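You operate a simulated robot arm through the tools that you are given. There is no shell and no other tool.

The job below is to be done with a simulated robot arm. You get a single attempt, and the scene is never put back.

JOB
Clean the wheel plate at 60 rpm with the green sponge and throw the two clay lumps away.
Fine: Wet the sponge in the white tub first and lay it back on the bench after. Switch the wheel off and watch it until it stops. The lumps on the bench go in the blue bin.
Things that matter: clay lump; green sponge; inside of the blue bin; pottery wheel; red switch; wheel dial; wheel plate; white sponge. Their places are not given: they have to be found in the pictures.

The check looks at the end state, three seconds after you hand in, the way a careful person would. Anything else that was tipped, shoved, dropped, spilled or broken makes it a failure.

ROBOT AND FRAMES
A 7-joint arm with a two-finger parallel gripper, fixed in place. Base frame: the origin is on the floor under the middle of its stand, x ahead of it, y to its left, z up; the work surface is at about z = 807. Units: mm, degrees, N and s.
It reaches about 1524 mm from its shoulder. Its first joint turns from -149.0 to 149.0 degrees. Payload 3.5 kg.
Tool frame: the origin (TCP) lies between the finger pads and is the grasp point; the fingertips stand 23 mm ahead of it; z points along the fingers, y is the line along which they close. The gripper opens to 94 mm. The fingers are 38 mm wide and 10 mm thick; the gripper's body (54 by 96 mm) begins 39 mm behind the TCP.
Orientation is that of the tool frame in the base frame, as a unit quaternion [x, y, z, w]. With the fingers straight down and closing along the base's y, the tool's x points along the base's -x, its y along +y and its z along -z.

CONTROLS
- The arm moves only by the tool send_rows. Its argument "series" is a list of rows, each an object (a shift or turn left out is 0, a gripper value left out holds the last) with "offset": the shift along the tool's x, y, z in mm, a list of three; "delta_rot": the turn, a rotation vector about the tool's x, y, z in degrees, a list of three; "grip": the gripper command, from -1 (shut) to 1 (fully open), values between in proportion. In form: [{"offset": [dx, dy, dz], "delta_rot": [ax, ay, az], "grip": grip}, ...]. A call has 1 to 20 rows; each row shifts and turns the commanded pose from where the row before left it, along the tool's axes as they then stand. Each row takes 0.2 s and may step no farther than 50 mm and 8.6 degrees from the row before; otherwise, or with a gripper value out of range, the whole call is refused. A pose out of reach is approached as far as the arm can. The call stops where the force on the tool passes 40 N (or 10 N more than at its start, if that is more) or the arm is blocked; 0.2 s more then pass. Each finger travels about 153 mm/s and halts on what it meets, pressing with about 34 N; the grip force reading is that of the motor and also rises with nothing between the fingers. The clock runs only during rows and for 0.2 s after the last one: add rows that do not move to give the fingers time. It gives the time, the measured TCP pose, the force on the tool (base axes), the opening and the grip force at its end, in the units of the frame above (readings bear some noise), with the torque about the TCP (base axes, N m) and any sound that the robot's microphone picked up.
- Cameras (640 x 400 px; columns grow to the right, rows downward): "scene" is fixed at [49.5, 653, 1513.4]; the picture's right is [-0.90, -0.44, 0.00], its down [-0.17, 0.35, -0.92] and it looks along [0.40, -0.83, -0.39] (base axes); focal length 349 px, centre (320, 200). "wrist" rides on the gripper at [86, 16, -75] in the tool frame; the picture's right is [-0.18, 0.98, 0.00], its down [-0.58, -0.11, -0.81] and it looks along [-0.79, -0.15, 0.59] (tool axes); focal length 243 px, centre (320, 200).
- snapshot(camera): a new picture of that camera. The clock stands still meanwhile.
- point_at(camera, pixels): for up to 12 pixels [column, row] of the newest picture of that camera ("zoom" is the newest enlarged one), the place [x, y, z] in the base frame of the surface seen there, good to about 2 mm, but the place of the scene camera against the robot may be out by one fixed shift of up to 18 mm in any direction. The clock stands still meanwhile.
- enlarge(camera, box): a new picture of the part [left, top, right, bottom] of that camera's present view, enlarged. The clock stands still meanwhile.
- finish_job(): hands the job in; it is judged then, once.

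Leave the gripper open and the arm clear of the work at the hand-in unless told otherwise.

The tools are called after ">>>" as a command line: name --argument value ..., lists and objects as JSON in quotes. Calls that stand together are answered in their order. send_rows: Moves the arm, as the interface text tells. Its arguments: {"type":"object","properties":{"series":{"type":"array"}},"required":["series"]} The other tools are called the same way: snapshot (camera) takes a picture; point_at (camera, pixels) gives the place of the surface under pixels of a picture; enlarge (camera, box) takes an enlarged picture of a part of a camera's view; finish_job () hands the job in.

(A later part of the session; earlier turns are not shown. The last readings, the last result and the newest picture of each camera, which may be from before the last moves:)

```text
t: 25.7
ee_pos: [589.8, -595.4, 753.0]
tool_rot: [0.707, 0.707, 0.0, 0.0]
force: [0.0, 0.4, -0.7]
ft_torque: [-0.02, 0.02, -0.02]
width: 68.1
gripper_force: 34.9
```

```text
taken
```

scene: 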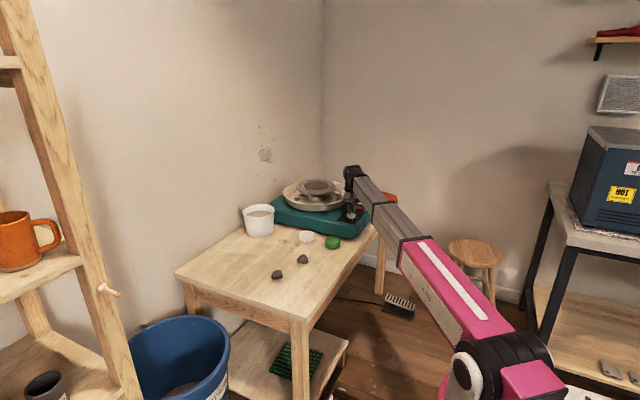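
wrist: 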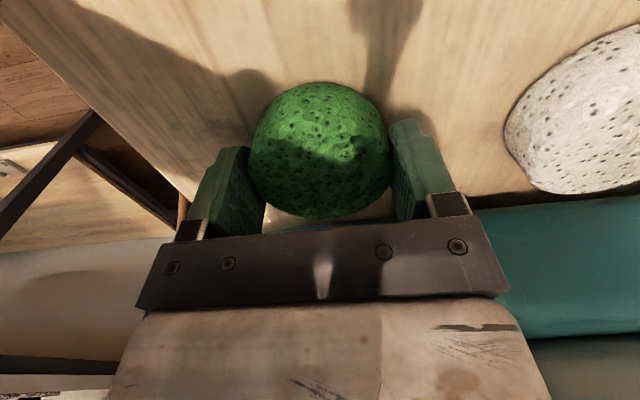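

The sponge is gripped at 68 mm width with 35 N. I'll lift it straight up to z≈920 and check that it holds.

>>> send_rows --series '[{"offset": [0, 0, -8]}, {"offset": [0, 0, -25]}, {"offset": [0, 0, -40]}, {"offset": [0, 0, -45]}, {"offset": [0, 0, -48]}, {"offset": [0, 0, 0]}]'

>>> snapshot --camera "wrist"

>>> enlarge --camera "scene" --box '[230, 160, 410, 290]'

```text
t: 27.1
ee_pos: [589.1, -595.7, 918.5]
tool_rot: [0.707, 0.707, 0.0, 0.0]
force: [0.2, 0.5, -0.3]
ft_torque: [0.02, 0.0, 0.01]
width: 67.7
gripper_force: 34.2
```

```text
taken
```

wrist: 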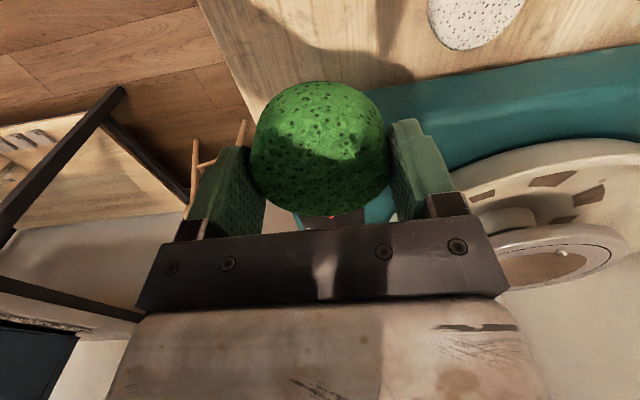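

```text
3.08 times, centred on (320, 225) of scene
```

zoom: 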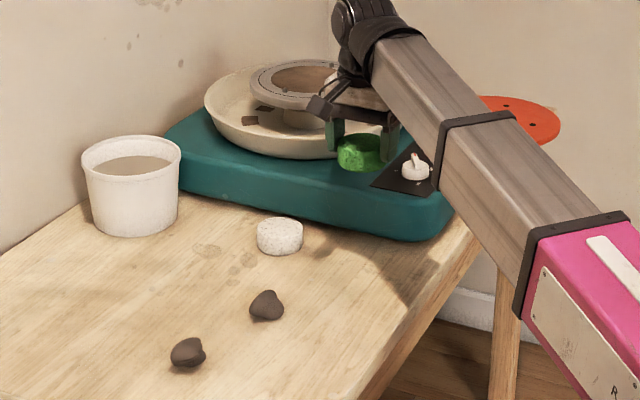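

The sponge is held securely. I'll move toward the tub at this height, arriving over (964,-574), and look before dipping.

>>> send_rows --series '[{"offset": [2.5, 46, 0]}, {"offset": [2.5, 46, 0]}, {"offset": [2.5, 46, 0]}, {"offset": [2.5, 46, 0]}, {"offset": [2.5, 46, 0]}, {"offset": [2.5, 46, 0]}, {"offset": [2.5, 46, 0]}, {"offset": [2.5, 46, 0]}, {"offset": [1, 6, 0]}, {"offset": [0, 0, 0]}]'

>>> snapshot --camera "wrist"

>>> enlarge --camera "scene" --box '[210, 160, 390, 280]'

```text
t: 29.3
ee_pos: [962.2, -574.2, 918.5]
tool_rot: [0.707, 0.707, 0.0, 0.001]
force: [0.3, 0.5, -0.1]
ft_torque: [0.02, 0.0, 0.01]
width: 68.3
gripper_force: 34.3
```

```text
taken
```

wrist: 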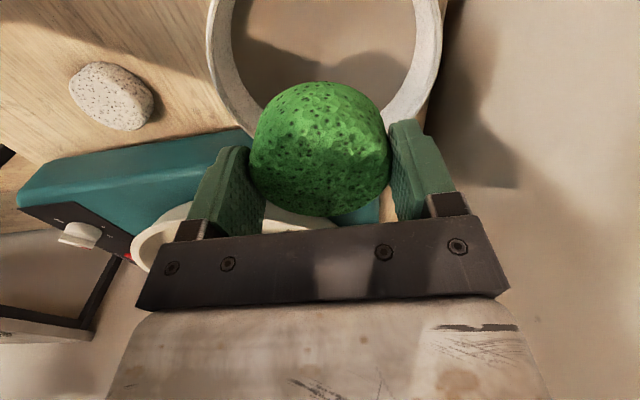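

```text
3.33 times, centred on (300, 220) of scene
```

zoom: 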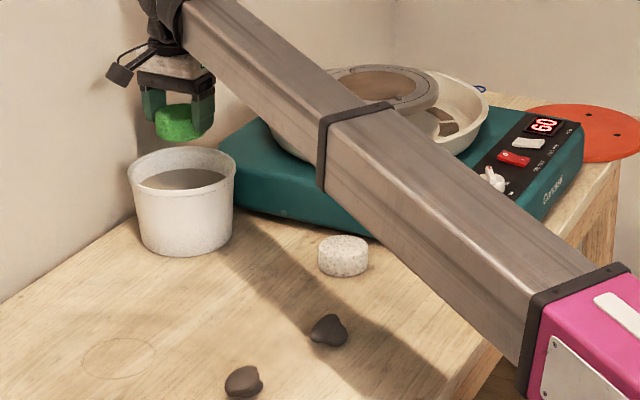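

The tub mouth is partly visible around the sponge. I'll measure its rim from this close view to refine the centre.

>>> point_at --camera "wrist" --pixels '[[212, 20], [222, 80], [240, 110], [436, 20], [432, 70], [420, 105], [233, 15], [412, 15], [320, 50], [245, 90], [400, 90], [395, 110]]'

```text
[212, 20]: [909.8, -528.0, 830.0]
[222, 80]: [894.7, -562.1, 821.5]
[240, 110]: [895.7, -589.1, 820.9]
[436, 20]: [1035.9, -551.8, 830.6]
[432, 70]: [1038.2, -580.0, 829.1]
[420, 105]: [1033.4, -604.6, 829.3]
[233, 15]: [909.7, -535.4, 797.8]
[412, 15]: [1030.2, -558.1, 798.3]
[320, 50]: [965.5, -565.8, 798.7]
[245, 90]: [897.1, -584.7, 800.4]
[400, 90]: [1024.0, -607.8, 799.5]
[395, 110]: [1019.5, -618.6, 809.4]
```

The tub centre is about (966,-573.5) and the water is at z≈798. I'll lower the sponge until its bottom is about 24 mm under water, with the gripper body staying above the rim, and hold it there to soak.

>>> send_rows --series '[{"offset": [0, 2, 35]}, {"offset": [0, 0, 30]}, {"offset": [0, 0, 15]}, {"offset": [0, 0, 10]}, {"offset": [0, 0, 7]}, {"offset": [0, 0, 7]}, {"offset": [0, 0, 7]}, {"offset": [0, 0, 0]}, {"offset": [0, 0, 0]}, {"offset": [0, 0, 0]}, {"offset": [0, 0, 0]}, {"offset": [0, 0, 0]}]'

>>> snapshot --camera "wrist"

>>> enlarge --camera "scene" --box '[210, 160, 390, 280]'

```text
t: 31.9
ee_pos: [965.1, -573.5, 808.6]
tool_rot: [0.707, 0.707, -0.001, 0.0]
force: [0.5, -0.5, -0.2]
ft_torque: [0.0, 0.0, 0.0]
width: 68.1
gripper_force: 33.7
```

```text
taken
```

wrist: 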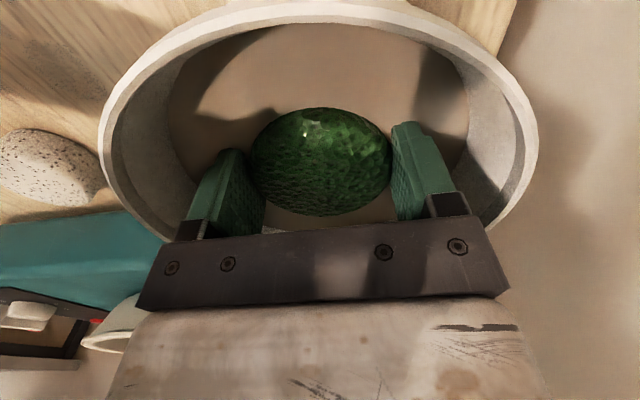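

```text
3.33 times, centred on (300, 220) of scene
```

zoom: 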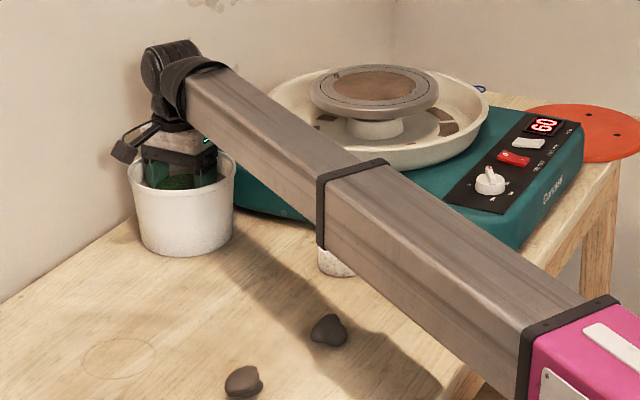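

The sponge has turned dark and glossy, so it's wet. I'll lift it slowly just above the water and let it drip over the tub before moving on.

>>> send_rows --series '[{"offset": [0, 0, -8]}, {"offset": [0, 0, -10]}, {"offset": [0, 0, -12]}, {"offset": [0, 0, -12]}, {"offset": [0, 0, 0]}, {"offset": [0, 0, 0]}, {"offset": [0, 0, 0]}, {"offset": [0, 0, 0]}, {"offset": [0, 0, 0]}, {"offset": [0, 0, 0]}, {"offset": [0, 0, 0]}, {"offset": [0, 0, 0]}, {"offset": [0, 0, 0]}, {"offset": [0, 0, 0]}, {"offset": [0, 0, 0]}, {"offset": [0, 0, 0]}, {"offset": [0, 0, -25]}, {"offset": [0, 0, -35]}, {"offset": [0, 0, -40]}, {"offset": [0, 0, 0]}]'

>>> snapshot --camera "wrist"

>>> enlarge --camera "scene" --box '[210, 160, 390, 280]'

```text
t: 36.1
ee_pos: [965.1, -573.8, 951.4]
tool_rot: [0.707, 0.707, -0.001, 0.001]
force: [-0.4, 0.4, 0.0]
ft_torque: [-0.01, 0.0, 0.04]
width: 67.9
gripper_force: 34.0
```

```text
taken
```

wrist: 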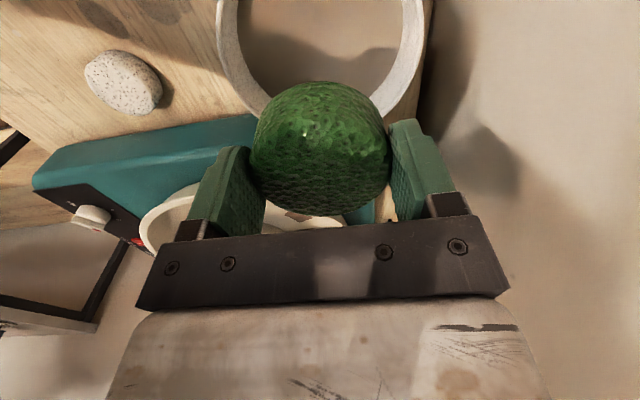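

```text
3.33 times, centred on (300, 220) of scene
```

zoom: 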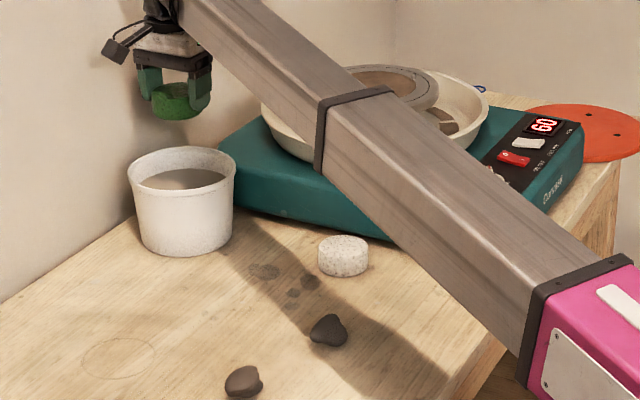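

The wet sponge is above the tub, with no drips seen on the bench. Before moving to the plate I'll look closely at it in the scene view, because there seem to be small pins on its surface.

>>> enlarge --camera "scene" --box '[280, 165, 360, 215]'

```text
8.00 times, centred on (320, 190) of scene
```

zoom: 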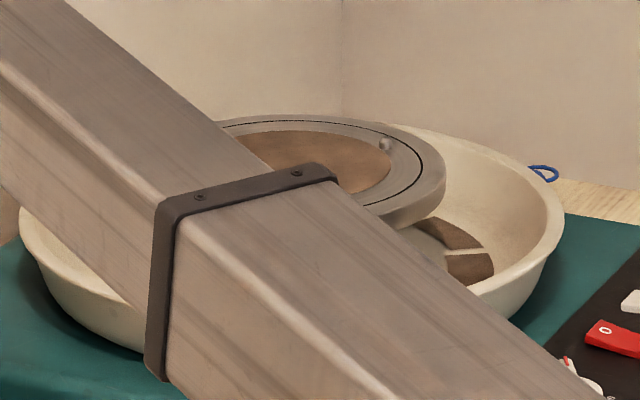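

A small pin sticks up from the plate just outside the brown clay disc, so I need to know its exact radius. I'll move to a position where the wrist camera sees the plate past the held sponge, staying well above everything.

>>> send_rows --series '[{"offset": [-43, -4.2, -9]}, {"offset": [-43, -4.2, -9]}, {"offset": [-43, -4.2, -9]}, {"offset": [-43, -4.2, -9]}, {"offset": [-43, -4.2, -9]}, {"offset": [-42, -4, -5]}, {"offset": [0, 0, 0]}]'

>>> snapshot --camera "wrist"

>>> enlarge --camera "wrist" --box '[40, 30, 280, 200]'

```text
t: 37.7
ee_pos: [942.2, -831.2, 1001.1]
tool_rot: [0.707, 0.707, -0.001, 0.001]
force: [-0.5, 0.6, -0.2]
ft_torque: [0.02, 0.0, 0.0]
width: 68.1
gripper_force: 34.8
```

```text
taken
```

wrist: 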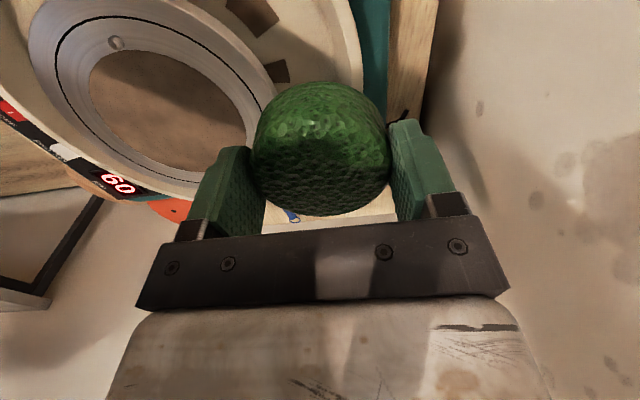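

```text
2.35 times, centred on (160, 115) of wrist
```

zoom: 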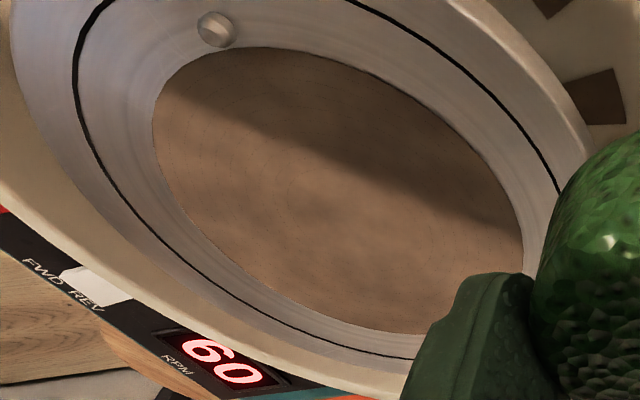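

The display reads 60. The brown clay disc and the pin at zoom (217,30) are clear. I'll measure the disc's edge, the pin and the plate's edge.

>>> point_at --camera "zoom" --pixels '[[154, 115], [200, 62], [270, 48], [440, 130], [522, 240], [400, 330], [250, 280], [165, 170], [217, 25], [217, 46], [560, 185], [80, 70]]'

>>> point_at --camera "wrist" --pixels '[[115, 42], [28, 30], [40, 80], [170, 120], [100, 130], [260, 85], [200, 20], [150, 175], [112, 49], [119, 36]]'

```text
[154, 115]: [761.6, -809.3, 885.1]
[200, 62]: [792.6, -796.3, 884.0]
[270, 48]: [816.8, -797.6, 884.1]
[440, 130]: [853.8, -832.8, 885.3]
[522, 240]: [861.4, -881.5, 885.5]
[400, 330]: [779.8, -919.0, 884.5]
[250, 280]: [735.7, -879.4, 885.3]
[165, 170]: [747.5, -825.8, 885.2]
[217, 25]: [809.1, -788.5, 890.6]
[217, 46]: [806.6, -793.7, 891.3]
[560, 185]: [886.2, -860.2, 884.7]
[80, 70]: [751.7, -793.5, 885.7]
```

```text
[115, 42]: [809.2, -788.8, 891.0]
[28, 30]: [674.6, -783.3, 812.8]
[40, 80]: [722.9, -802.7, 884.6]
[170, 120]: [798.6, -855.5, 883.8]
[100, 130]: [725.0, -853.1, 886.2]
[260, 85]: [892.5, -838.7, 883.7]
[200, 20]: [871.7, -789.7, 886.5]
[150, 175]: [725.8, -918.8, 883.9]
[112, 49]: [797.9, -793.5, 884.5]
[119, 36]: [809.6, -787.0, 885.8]
```

The clay disc fits a circle centred at about (797.5,-859.5) with radius about 64. The pin is at radius about 73, 6 mm tall, with its inner edge at about 68. The sponge radius is 34, so placing its centre about 30 mm off the plate centre covers the whole disc as it turns and stays inside the pins. I'll go above (797,-829.5) and stop about 13 mm above the plate.

>>> send_rows --series '[{"offset": [0.5, -36, 0]}, {"offset": [0.5, -36, 0]}, {"offset": [0.5, -36, 0]}, {"offset": [0.3, -35.5, 0]}, {"offset": [0, 0, 25]}, {"offset": [0, 0, 25]}, {"offset": [0, 0, 18]}, {"offset": [0, 0, 0]}]'

>>> snapshot --camera "wrist"

>>> enlarge --camera "scene" --box '[270, 150, 390, 230]'

```text
t: 39.5
ee_pos: [797.1, -829.1, 931.5]
tool_rot: [0.707, 0.707, 0.0, 0.001]
force: [0.6, 0.4, -0.3]
ft_torque: [0.01, 0.0, -0.05]
width: 68.0
gripper_force: 33.9
```

```text
taken
```

wrist: 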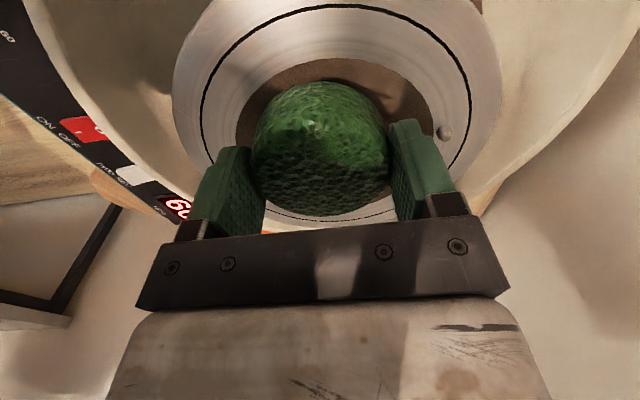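

```text
5.00 times, centred on (330, 190) of scene
```

zoom: 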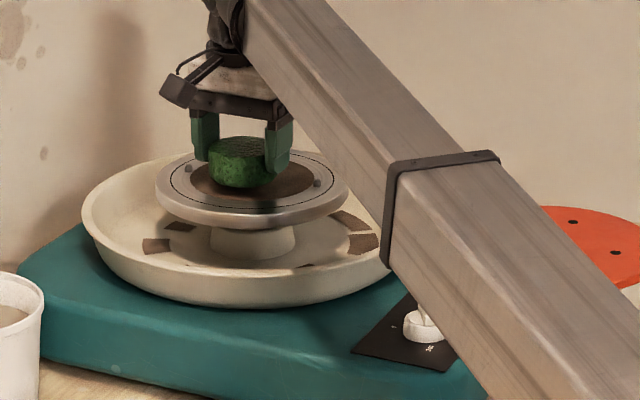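

I'm positioned above the plate. I'll check the disc's near edge and the pin once more from this close view before touching down.

>>> point_at --camera "wrist" --pixels '[[330, 60], [290, 66], [380, 66], [244, 110], [428, 110], [440, 131], [449, 133], [335, 2], [490, 60], [180, 90]]'

```text
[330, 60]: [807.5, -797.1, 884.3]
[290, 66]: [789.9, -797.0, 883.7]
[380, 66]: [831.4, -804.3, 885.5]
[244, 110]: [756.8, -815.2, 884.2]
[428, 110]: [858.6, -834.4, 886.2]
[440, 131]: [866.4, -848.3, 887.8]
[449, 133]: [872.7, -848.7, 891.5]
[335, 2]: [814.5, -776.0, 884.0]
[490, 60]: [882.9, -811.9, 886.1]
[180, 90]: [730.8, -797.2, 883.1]
```

Those agree: centre about (798.5,-860), disc radius about 64 and the pin's inner edge at about 68.5. The sponge will reach a radius of about 64.7. I'll lower it gently until there is a light contact force.

>>> send_rows --series '[{"offset": [0, 0, 6]}, {"offset": [0, 0, 3]}, {"offset": [0, 0, 2]}, {"offset": [0, 0, 1]}, {"offset": [0, 0, 0]}]'

```text
t: 40.7
ee_pos: [797.8, -828.7, 920.6]
tool_rot: [0.707, 0.707, -0.001, 0.001]
force: [-0.2, 0.2, 0.0]
ft_torque: [0.0, 0.01, 0.0]
width: 68.1
gripper_force: 33.6
```

There's no contact yet at TCP z≈920.6. I'll continue in 1 mm steps.

>>> send_rows --series '[{"offset": [0, 0, 1]}, {"offset": [0, 0, 0]}]'

>>> send_rows --series '[{"offset": [0, 0, 1]}, {"offset": [0, 0, 0]}]'

```text
t: 41.3
ee_pos: [797.3, -829.4, 921.1]
tool_rot: [0.707, 0.707, -0.001, 0.001]
force: [0.0, 0.1, -0.2]
ft_torque: [0.0, 0.0, 0.04]
width: 68.0
gripper_force: 33.7
```

```text
t: 41.9
ee_pos: [796.0, -829.6, 919.9]
tool_rot: [0.707, 0.707, -0.001, 0.001]
force: [0.0, -0.3, 1.9]
ft_torque: [-0.03, -0.04, 0.03]
width: 68.1
gripper_force: 34.0
```

Contact has begun at 1.9 N. I'll press a little more, hold while the plate turns, and then look.

>>> send_rows --series '[{"offset": [0, 0, 0.7]}, {"offset": [0, 0, 0]}, {"offset": [0, 0, 0]}]'

>>> snapshot --camera "wrist"

>>> enlarge --camera "scene" --box '[270, 150, 390, 230]'

```text
t: 42.7
ee_pos: [797.1, -828.1, 919.3]
tool_rot: [0.707, 0.707, 0.0, 0.0]
force: [-3.0, -0.3, 14.0]
ft_torque: [0.08, -0.01, 0.09]
width: 68.2
gripper_force: 34.4
```

```text
taken
```

wrist: 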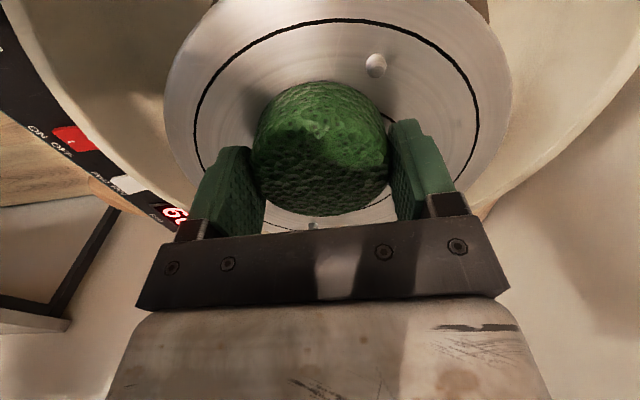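

```text
5.00 times, centred on (330, 190) of scene
```

zoom: 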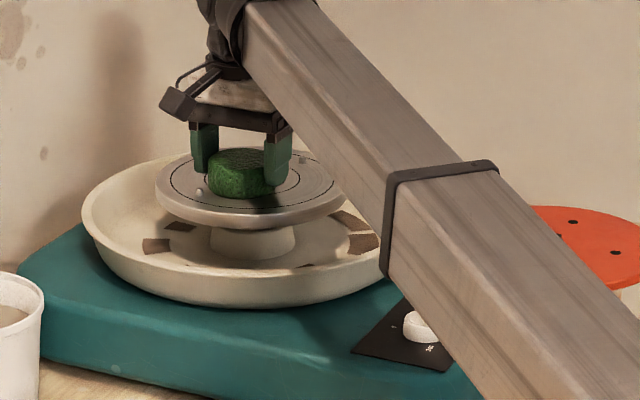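

The clay is coming off quickly, with a steady contact force of about 14 N. I'll ease up slightly, hold, then sweep slowly in to the centre and back out to 30 mm so everything is wiped over several turns.

>>> send_rows --series '[{"offset": [0, 0, -0.3]}, {"offset": [0, 0, 0]}, {"offset": [0, 0, 0]}, {"offset": [0, 0, 0]}, {"offset": [0, 0, 0]}, {"offset": [0, 0, 0]}, {"offset": [0, 0, 0]}, {"offset": [0, 0, 0]}, {"offset": [0, 0, 0]}, {"offset": [0, 0, 0]}, {"offset": [-3, 0, 0]}, {"offset": [-3, 0, 0]}, {"offset": [-3, 0, 0]}, {"offset": [-3, 0, 0]}, {"offset": [-3, 0, 0]}, {"offset": [-3, 0, 0]}, {"offset": [-3, 0, 0]}, {"offset": [-3, 0, 0]}, {"offset": [0, 0, 0]}, {"offset": [0, 0, 0]}]'

>>> snapshot --camera "wrist"

```text
t: 46.9
ee_pos: [798.7, -851.0, 919.1]
tool_rot: [0.707, 0.708, -0.001, 0.001]
force: [0.4, -0.1, 14.8]
ft_torque: [-0.01, 0.02, 0.16]
width: 67.9
gripper_force: 33.9
```

```text
taken
```

wrist: 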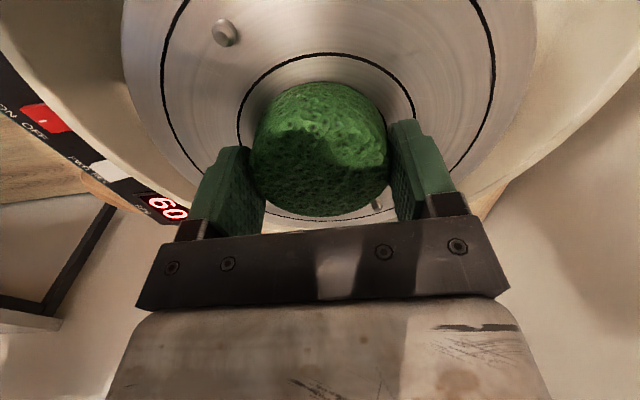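

The disc is gone around the sponge and the display still reads 60. I'll sweep back out to about 30 mm, hold for another turn and lift off.

>>> send_rows --series '[{"offset": [3, 0, 0]}, {"offset": [3, 0, 0]}, {"offset": [3, 0, 0]}, {"offset": [3, 0, 0]}, {"offset": [3, 0, 0]}, {"offset": [3, 0, 0]}, {"offset": [3, 0, 0]}, {"offset": [3, 0, 0]}, {"offset": [0, 0, 0]}, {"offset": [0, 0, 0]}, {"offset": [0, 0, 0]}, {"offset": [0, 0, 0]}, {"offset": [0, 0, 0]}, {"offset": [0, 0, 0]}, {"offset": [0, 0, 0]}, {"offset": [0, 0, -5]}, {"offset": [0, 0, -20]}, {"offset": [0, 0, -30]}, {"offset": [0, 0, -30]}, {"offset": [0, 0, 0]}]'

>>> snapshot --camera "wrist"

>>> enlarge --camera "scene" --box '[270, 150, 390, 230]'

```text
t: 51.1
ee_pos: [797.4, -828.2, 1003.8]
tool_rot: [0.706, 0.708, -0.001, 0.001]
force: [-0.3, 0.9, 0.6]
ft_torque: [0.04, 0.0, 0.0]
width: 68.2
gripper_force: 34.3
```

```text
taken
```

wrist: 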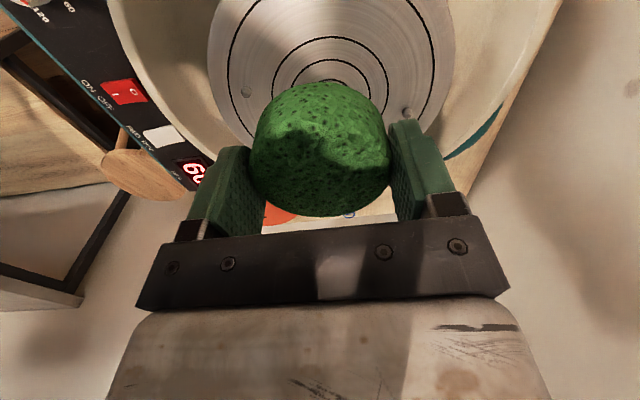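

```text
5.00 times, centred on (330, 190) of scene
```

zoom: 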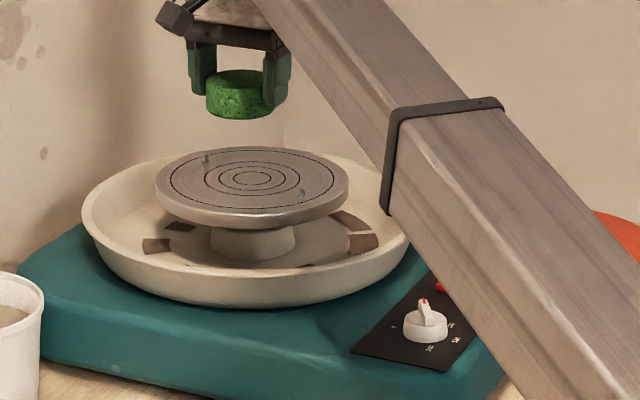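

The plate is clean metal with its grooves showing. Now I'll carry the sponge back to its original spot at (590,-595) on the bench, travelling high and then descending.

>>> send_rows --series '[{"offset": [33.5, -29.6, 0]}, {"offset": [33.5, -29.6, 0]}, {"offset": [33.5, -29.6, 0]}, {"offset": [33.5, -29.6, 0]}, {"offset": [33.5, -29.6, 0]}, {"offset": [33.5, -29.6, 0]}, {"offset": [33.5, -29.4, 0]}, {"offset": [0, 0, 40]}, {"offset": [0, 0, 45]}, {"offset": [0, 0, 45]}, {"offset": [0, 0, 45]}, {"offset": [0, 0, 40]}, {"offset": [0, 0, 25]}, {"offset": [0, 0, 0]}]'

>>> snapshot --camera "wrist"

>>> snapshot --camera "scene"

```text
t: 54.1
ee_pos: [591.3, -594.7, 764.3]
tool_rot: [0.707, 0.707, -0.001, 0.001]
force: [0.4, 0.0, 1.2]
ft_torque: [0.0, -0.02, 0.04]
width: 67.9
gripper_force: 33.6
```

```text
taken
```

wrist: 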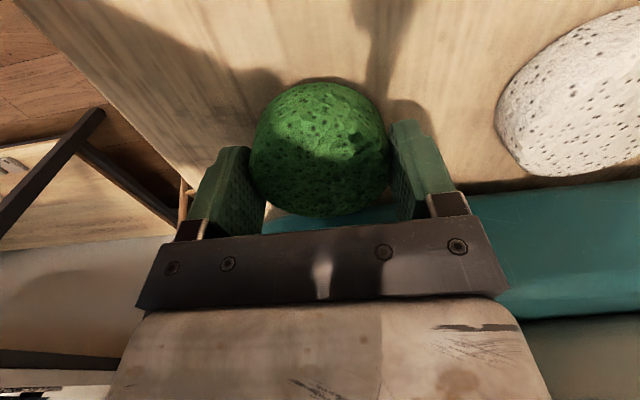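

```text
taken
```

scene: 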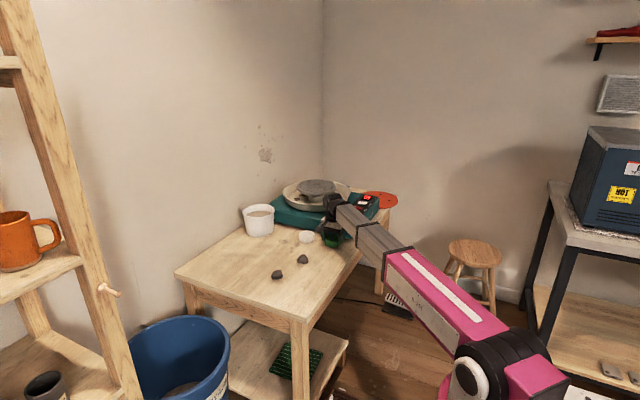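

I'm just above the bench at TCP z≈764. I'll lower in small steps until the bench is felt.

>>> send_rows --series '[{"offset": [0, 0, 4]}, {"offset": [0, 0, 2]}, {"offset": [0, 0, 1]}, {"offset": [0, 0, 0]}]'

>>> send_rows --series '[{"offset": [0, 0, 1]}, {"offset": [0, 0, 0]}]'

```text
t: 55.1
ee_pos: [588.8, -594.0, 755.5]
tool_rot: [0.707, 0.707, -0.001, 0.0]
force: [-0.8, -0.1, -0.5]
ft_torque: [0.0, -0.01, 0.05]
width: 68.2
gripper_force: 33.4
```

```text
t: 55.7
ee_pos: [591.8, -594.5, 755.8]
tool_rot: [0.707, 0.707, -0.001, 0.001]
force: [0.1, 0.3, 0.5]
ft_torque: [0.02, 0.02, 0.01]
width: 68.0
gripper_force: 33.6
```

No contact yet, so I'll continue with 0.7–1 mm steps.

>>> send_rows --series '[{"offset": [0, 0, 0.7]}, {"offset": [0, 0, 0]}]'

>>> send_rows --series '[{"offset": [0, 0, 0.7]}, {"offset": [0, 0, 0]}]'

```text
t: 56.3
ee_pos: [590.1, -594.5, 756.2]
tool_rot: [0.707, 0.707, -0.001, 0.001]
force: [-0.3, 0.0, 0.0]
ft_torque: [0.03, -0.01, 0.01]
width: 67.7
gripper_force: 33.6
```

```text
t: 56.9
ee_pos: [590.0, -594.8, 753.8]
tool_rot: [0.707, 0.707, 0.0, 0.001]
force: [0.1, 0.3, -0.7]
ft_torque: [-0.04, -0.04, 0.01]
width: 68.0
gripper_force: 34.1
```

>>> send_rows --series '[{"offset": [0, 0, 0.6]}, {"offset": [0, 0, 0]}]'

>>> send_rows --series '[{"offset": [0, 0, 0.6]}, {"offset": [0, 0, 0]}]'

```text
t: 57.5
ee_pos: [590.2, -594.0, 753.1]
tool_rot: [0.707, 0.707, -0.001, 0.001]
force: [-0.9, -0.4, 4.0]
ft_torque: [-0.03, 0.0, 0.0]
width: 67.7
gripper_force: 34.1
```

```text
t: 58.1
ee_pos: [590.4, -594.4, 753.0]
tool_rot: [0.707, 0.707, -0.001, 0.0]
force: [0.5, -0.7, 10.6]
ft_torque: [-0.15, -0.1, 0.01]
width: 67.7
gripper_force: 34.1
```

The sponge is resting on the bench, with 10 N of contact. I'll open the fingers slowly, then lift straight up.

>>> send_rows --series '[{"offset": [0, 0, -0.4], "grip": 0.5}, {"offset": [0, 0, 0], "grip": 0.7}, {"offset": [0, 0, 0], "grip": 1}, {"offset": [0, 0, 0]}, {"offset": [0, 0, -20]}, {"offset": [0, 0, -35]}, {"offset": [0, 0, -45]}, {"offset": [0, 0, -45]}, {"offset": [0, 0, -45]}, {"offset": [0, 0, -40]}, {"offset": [0, 0, 0]}]'

>>> snapshot --camera "wrist"

>>> enlarge --camera "scene" --box '[230, 160, 410, 290]'

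```text
t: 60.5
ee_pos: [590.2, -592.9, 982.4]
tool_rot: [0.707, 0.707, 0.0, 0.0]
force: [-0.9, 0.8, -0.3]
ft_torque: [-0.02, -0.02, 0.0]
width: 94.2
gripper_force: 0.0
```

```text
taken
```

wrist: 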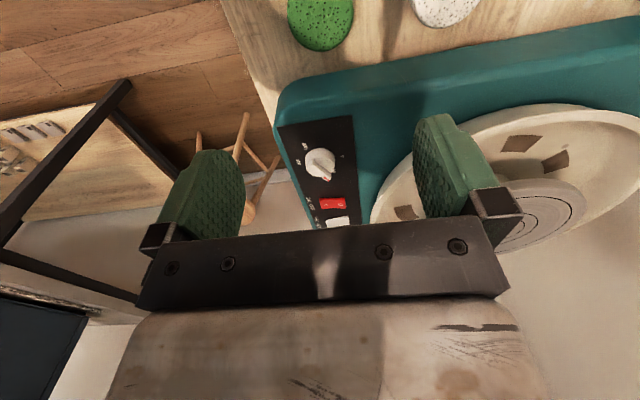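

```text
3.08 times, centred on (320, 225) of scene
```

zoom: 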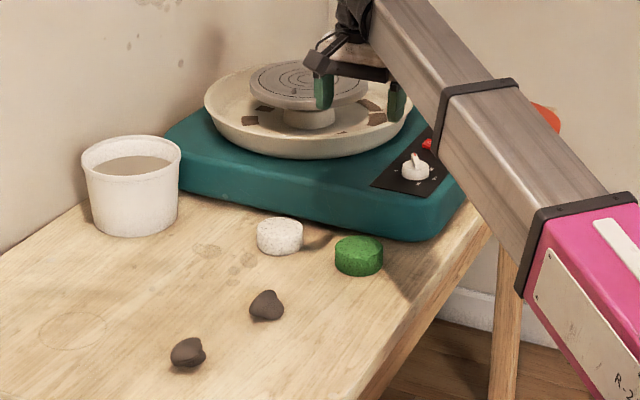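

The sponge is back at its spot on the bench, and the gripper is clear. Now I'll close the fingers and go above the "O" end of the red switch at about (584,-850) to switch off.

>>> send_rows --series '[{"offset": [-42.5, -1, 0], "grip": 0}, {"offset": [-42.5, -1, 0], "grip": -1}, {"offset": [-42.5, -1, 0]}, {"offset": [-42.5, -1, 0]}, {"offset": [-42.5, -1, 0]}, {"offset": [-42.5, -1, 0]}, {"offset": [0, 0, 40]}, {"offset": [0, 0, 40]}, {"offset": [0, 0, 0]}]'

>>> snapshot --camera "wrist"

>>> enlarge --camera "scene" --box '[330, 180, 390, 230]'

```text
t: 62.5
ee_pos: [584.7, -850.0, 900.0]
tool_rot: [0.707, 0.707, 0.0, 0.0]
force: [0.3, 0.0, -0.5]
ft_torque: [0.0, -0.01, -0.01]
width: 0.0
gripper_force: 33.8
```

```text
taken
```

wrist: 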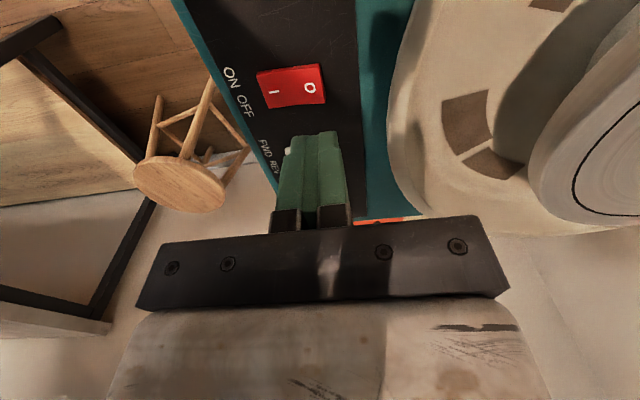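

```text
8.00 times, centred on (360, 205) of scene
```

zoom: 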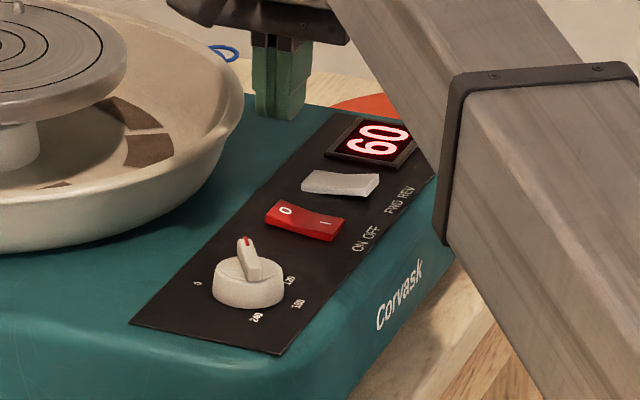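

I'm above the switch with the display still at 60. I'll check the pan rim and switch positions from here so the gripper body stays clear.

>>> point_at --camera "wrist" --pixels '[[392, 100], [390, 140], [410, 200], [420, 20], [270, 88], [308, 87], [322, 85], [308, 70], [310, 103], [290, 86], [540, 160]]'

```text
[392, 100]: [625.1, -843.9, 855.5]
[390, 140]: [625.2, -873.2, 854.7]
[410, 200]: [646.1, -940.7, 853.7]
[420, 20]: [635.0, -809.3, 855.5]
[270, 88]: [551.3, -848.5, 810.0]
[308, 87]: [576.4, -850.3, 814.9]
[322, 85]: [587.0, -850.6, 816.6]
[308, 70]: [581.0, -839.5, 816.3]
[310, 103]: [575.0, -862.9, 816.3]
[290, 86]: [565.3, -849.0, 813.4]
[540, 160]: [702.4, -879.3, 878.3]
```

The raised "O" end is at x 575–587, y≈-850, z≈816. The pan rim at x≥625 and z=855 will be about 18 mm below the gripper body. I'll press down gently.

>>> send_rows --series '[{"offset": [0, -2.5, 30]}, {"offset": [0, 0, 22]}, {"offset": [0, 0, 4]}, {"offset": [0, 0, 2]}, {"offset": [0, 0, 2]}, {"offset": [0, 0, 1.5]}, {"offset": [0, 0, 1]}]'

>>> enlarge --camera "scene" --box '[330, 180, 390, 230]'

```text
t: 64.1
ee_pos: [581.6, -849.9, 840.0]
tool_rot: [0.707, 0.707, 0.0, 0.0]
force: [0.1, -0.4, -0.1]
ft_torque: [0.02, -0.06, -0.02]
width: 0.0
gripper_force: 34.5
```

```text
8.00 times, centred on (360, 205) of scene
```

zoom: 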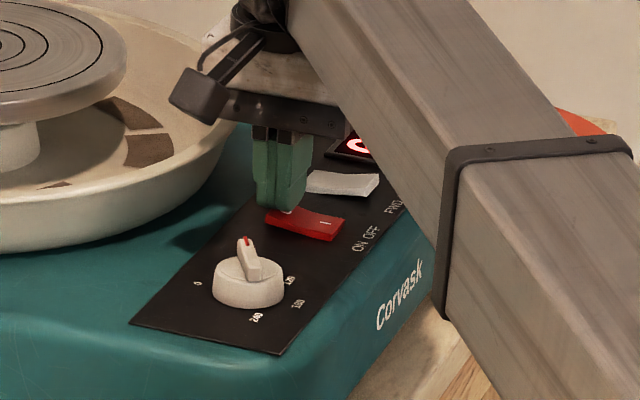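

The tip is just above the rocker. I'll continue down in 1 mm steps.

>>> send_rows --series '[{"offset": [0, 0, 1]}, {"offset": [0, 0, 1]}, {"offset": [0, 0, 1]}, {"offset": [0, 0, 1]}, {"offset": [0, 0, 0]}]'

>>> enlarge --camera "scene" --box '[330, 180, 390, 230]'

```text
t: 65.3
ee_pos: [581.9, -850.8, 839.0]
tool_rot: [0.707, 0.707, -0.001, 0.0]
force: [0.2, 0.2, -0.2]
ft_torque: [0.02, 0.0, -0.04]
width: 0.0
gripper_force: 33.7
```

```text
8.00 times, centred on (360, 205) of scene
```

zoom: 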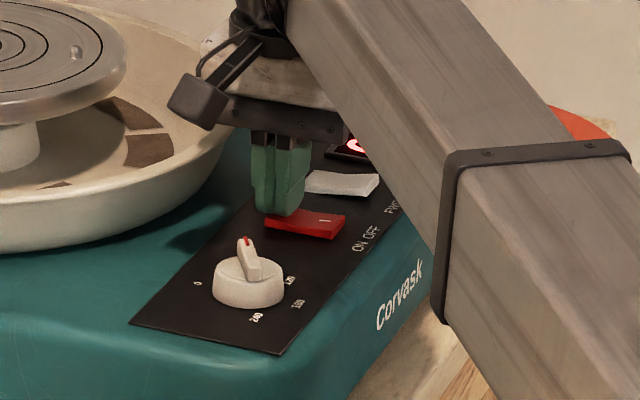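

The rocker's "I" end now looks raised, so it has flipped to off. I'll lift straight up and watch the display and the plate.

>>> send_rows --series '[{"offset": [0, 0, -10]}, {"offset": [0, 0, -30]}, {"offset": [0, 0, -40]}, {"offset": [0, 0, -40]}, {"offset": [0, 0, 0]}]'

>>> enlarge --camera "scene" --box '[330, 180, 390, 230]'

>>> snapshot --camera "wrist"

```text
t: 66.5
ee_pos: [582.1, -850.3, 958.6]
tool_rot: [0.707, 0.707, 0.0, 0.0]
force: [-0.5, 0.0, -0.4]
ft_torque: [-0.01, 0.01, 0.01]
width: 0.0
gripper_force: 34.0
```

```text
8.00 times, centred on (360, 205) of scene
```

zoom: 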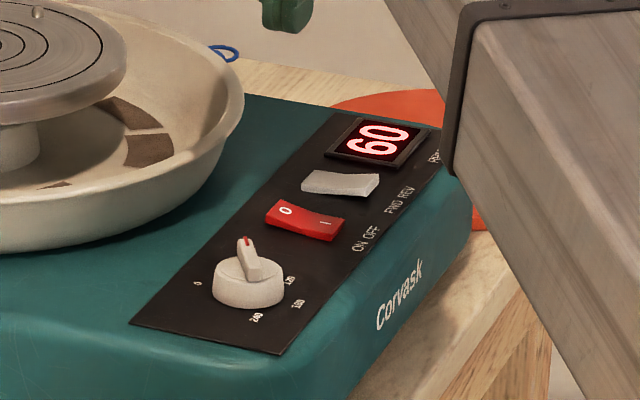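

```text
taken
```

wrist: 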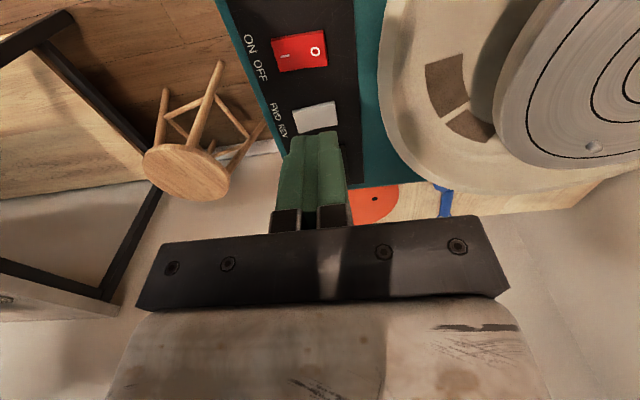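

The rocker sprang back: the "O" end is still raised and the display shows 60. I need to press deeper, so I'll go down again and press until firm resistance.

>>> send_rows --series '[{"offset": [0, 0, 45]}, {"offset": [0, 0, 45]}, {"offset": [0, 0, 25]}, {"offset": [0, 0, 3]}, {"offset": [0, 0, 2]}, {"offset": [0, 0, 1]}, {"offset": [0, 0, 1]}, {"offset": [0, 0, 0]}]'

>>> enlarge --camera "scene" --box '[330, 180, 390, 230]'

```text
t: 68.3
ee_pos: [581.9, -850.1, 836.3]
tool_rot: [0.707, 0.707, 0.0, 0.001]
force: [2.3, -3.2, 17.0]
ft_torque: [0.17, 0.07, 0.0]
width: 0.0
gripper_force: 34.0
```

```text
8.00 times, centred on (360, 205) of scene
```

zoom: 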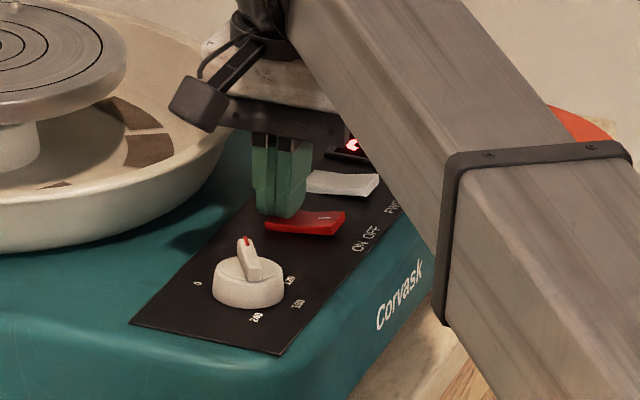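

Firm resistance at 17 N, with the rocker fully down on the "O" side and the "I" end clearly raised. I'll lift and check.

>>> send_rows --series '[{"offset": [0, 0, -10]}, {"offset": [0, 0, -30]}, {"offset": [0, 0, -40]}, {"offset": [0, 0, -40]}, {"offset": [0, 0, 0]}]'

>>> enlarge --camera "scene" --box '[330, 180, 390, 230]'

>>> snapshot --camera "wrist"

```text
t: 69.5
ee_pos: [580.6, -849.6, 954.7]
tool_rot: [0.707, 0.708, 0.001, 0.0]
force: [0.9, -0.3, 0.0]
ft_torque: [0.0, 0.02, 0.02]
width: 0.0
gripper_force: 34.4
```

```text
8.00 times, centred on (360, 205) of scene
```

zoom: 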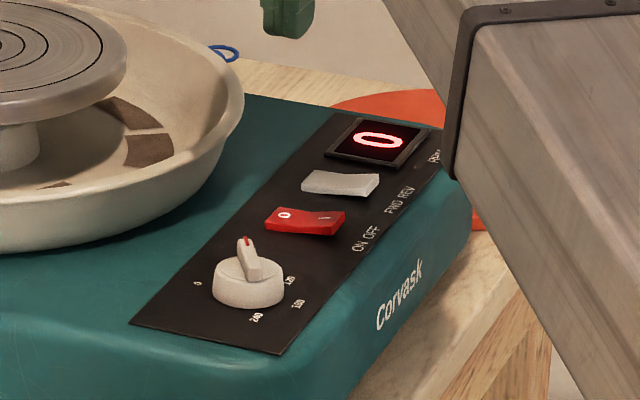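

```text
taken
```

wrist: 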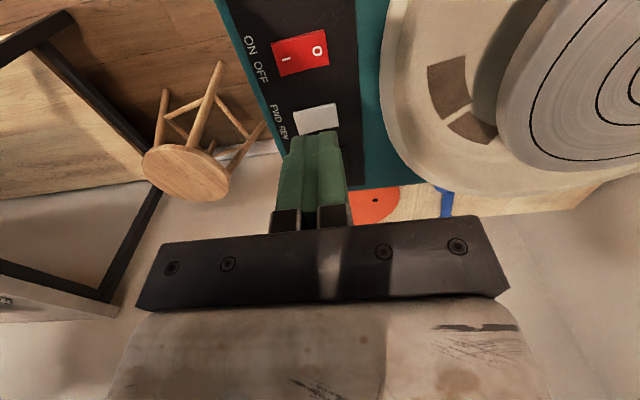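

The switch is off and the display reads 0. The job says to watch the wheel until it stops, so I'll look at the plate's pins, wait, and look again.

>>> enlarge --camera "scene" --box '[280, 165, 360, 215]'

>>> send_rows --series '[{"offset": [0, 0, 0]}, {"offset": [0, 0, 0]}]'

>>> enlarge --camera "scene" --box '[280, 165, 360, 215]'

```text
8.00 times, centred on (320, 190) of scene
```

zoom: 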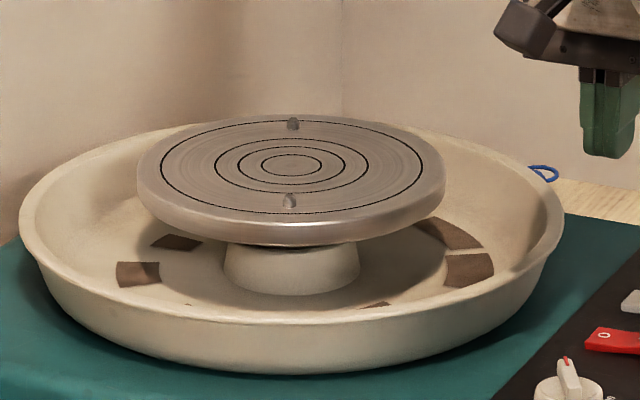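

```text
t: 70.1
ee_pos: [581.3, -849.0, 954.9]
tool_rot: [0.707, 0.707, 0.0, 0.001]
force: [-0.1, 0.1, 0.3]
ft_torque: [0.01, -0.03, -0.04]
width: 0.0
gripper_force: 34.4
```

```text
8.00 times, centred on (320, 190) of scene
```

zoom: 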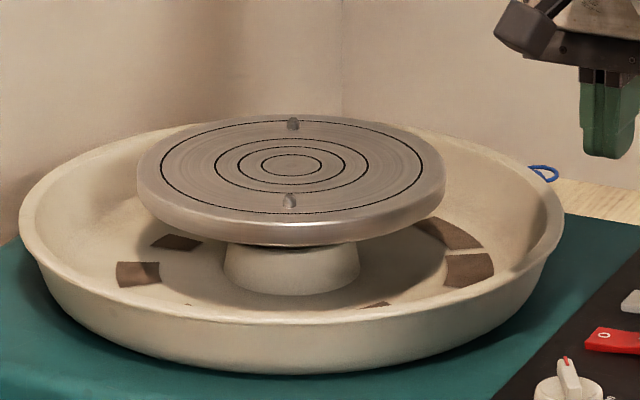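

The pins at (292,123) and (290,201) haven't moved over 0.6 s, so the wheel has stopped. I'll recheck later. Next are the lumps and the bin. I'll measure the bin, ladder shelf and lumps in the scene view first.

>>> snapshot --camera "scene"

>>> point_at --camera "scene" --pixels '[[229, 342], [188, 316], [131, 345], [182, 388], [200, 350], [100, 330], [60, 150], [105, 290], [15, 250], [277, 274], [302, 259], [215, 375]]'

```text
taken
```

scene: 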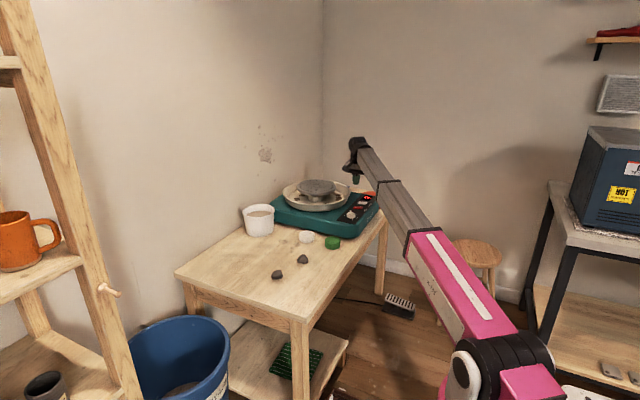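

```text
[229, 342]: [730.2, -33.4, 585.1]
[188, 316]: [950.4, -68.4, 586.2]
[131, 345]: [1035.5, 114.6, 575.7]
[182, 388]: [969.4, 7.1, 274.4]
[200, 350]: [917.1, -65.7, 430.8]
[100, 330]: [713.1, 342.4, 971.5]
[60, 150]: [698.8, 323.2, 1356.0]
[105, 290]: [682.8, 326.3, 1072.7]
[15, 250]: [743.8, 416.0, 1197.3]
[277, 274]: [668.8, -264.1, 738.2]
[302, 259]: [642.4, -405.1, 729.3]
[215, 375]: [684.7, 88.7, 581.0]
```

The bin is centred at about (860,75) after the scene shift, with its rim at z≈600 and radius about 178. The ladder post is near (700,320), well clear. Now I'll move over toward the lumps with the gripper open, staying high.

>>> send_rows --series '[{"offset": [46, -14.5, -6], "grip": 1}, {"offset": [46, -14.5, -6]}, {"offset": [46, -14.5, -6]}, {"offset": [46, -14.5, -6]}, {"offset": [46, -14.5, -6]}, {"offset": [46, -14.5, -6]}, {"offset": [46, -14.5, -6]}, {"offset": [46, -14.5, -6]}, {"offset": [46, -14.5, -6]}, {"offset": [46, -14.5, -6]}, {"offset": [46, -14.5, -6]}, {"offset": [0, 0, 0]}]'

>>> send_rows --series '[{"delta_rot": [0, 0, -8.2]}, {"delta_rot": [0, 0, -8.2]}, {"delta_rot": [0, 0, -8.2]}, {"delta_rot": [0, 0, -8.2]}, {"delta_rot": [0, 0, -8.2]}, {"delta_rot": [0, 0, -8.2]}, {"delta_rot": [0, 0, -8.2]}, {"delta_rot": [0, 0, -8.2]}, {"delta_rot": [0, 0, -8.2]}, {"delta_rot": [0, 0, -8.2]}, {"delta_rot": [0, 0, -8]}, {"offset": [0, 0, 0]}]'

>>> snapshot --camera "wrist"

>>> enlarge --camera "scene" --box '[280, 165, 360, 215]'

```text
t: 72.7
ee_pos: [420.7, -341.7, 1021.7]
tool_rot: [0.707, 0.707, -0.001, 0.001]
force: [-0.2, -0.2, -0.3]
ft_torque: [-0.01, 0.0, 0.0]
width: 93.9
gripper_force: 0.2
```

```text
t: 74.0
ee_pos: [422.5, -343.8, 1020.1]
tool_rot: [0.441, 0.898, 0.002, 0.001]
force: [14.1, 11.2, -4.3]
ft_torque: [-1.39, 1.15, -1.84]
width: 94.0
gripper_force: 0.0
stopped in row 6: the force on the tool passed its limit at 102 N (the readings are from after the stop); the commanded pose is now the measured one
```

```text
taken
```

wrist: 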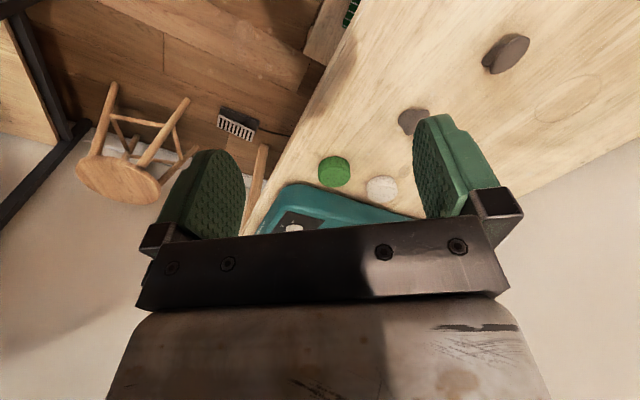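

```text
8.00 times, centred on (320, 190) of scene
```

zoom: 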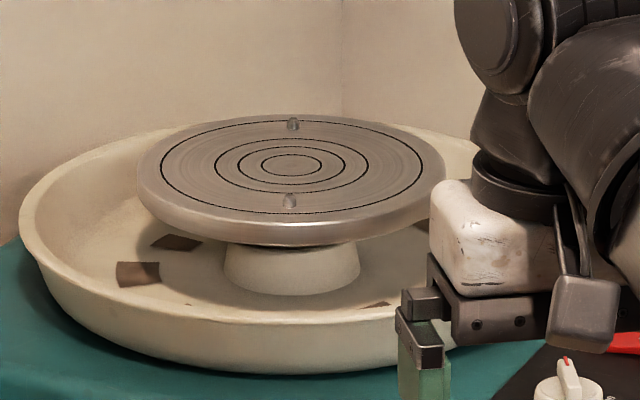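

The wheel pins are still unmoved, so the wheel has stopped. However, the turn halted at 102 N. The gripper's camera arm has probably met the robot's own forearm in this folded pose, since nothing else is near. I'll turn back a little to relieve it and look.

>>> send_rows --series '[{"delta_rot": [0, 0, 4]}, {"delta_rot": [0, 0, 6]}, {"delta_rot": [0, 0, 8]}, {"offset": [0, 0, 0]}]'

>>> snapshot --camera "scene"

>>> enlarge --camera "scene" --box '[310, 120, 470, 240]'

```text
t: 75.0
ee_pos: [422.8, -342.8, 1020.5]
tool_rot: [0.574, 0.819, 0.001, 0.001]
force: [-0.7, 0.1, 0.2]
ft_torque: [0.06, 0.0, 0.0]
width: 94.0
gripper_force: 0.1
```

```text
taken
```

scene: 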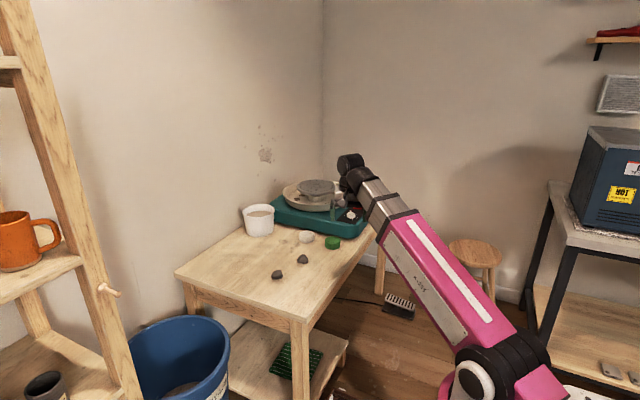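

```text
3.33 times, centred on (390, 180) of scene
```

zoom: 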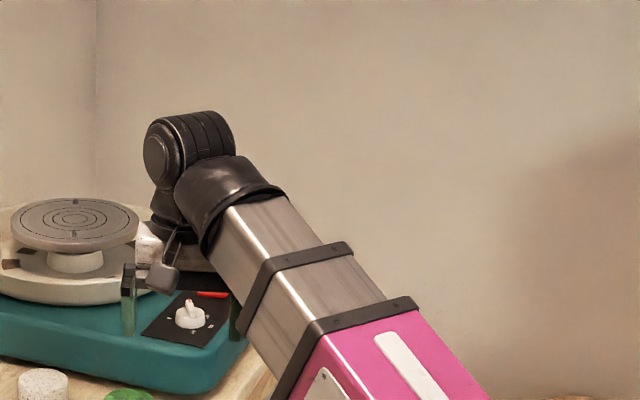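

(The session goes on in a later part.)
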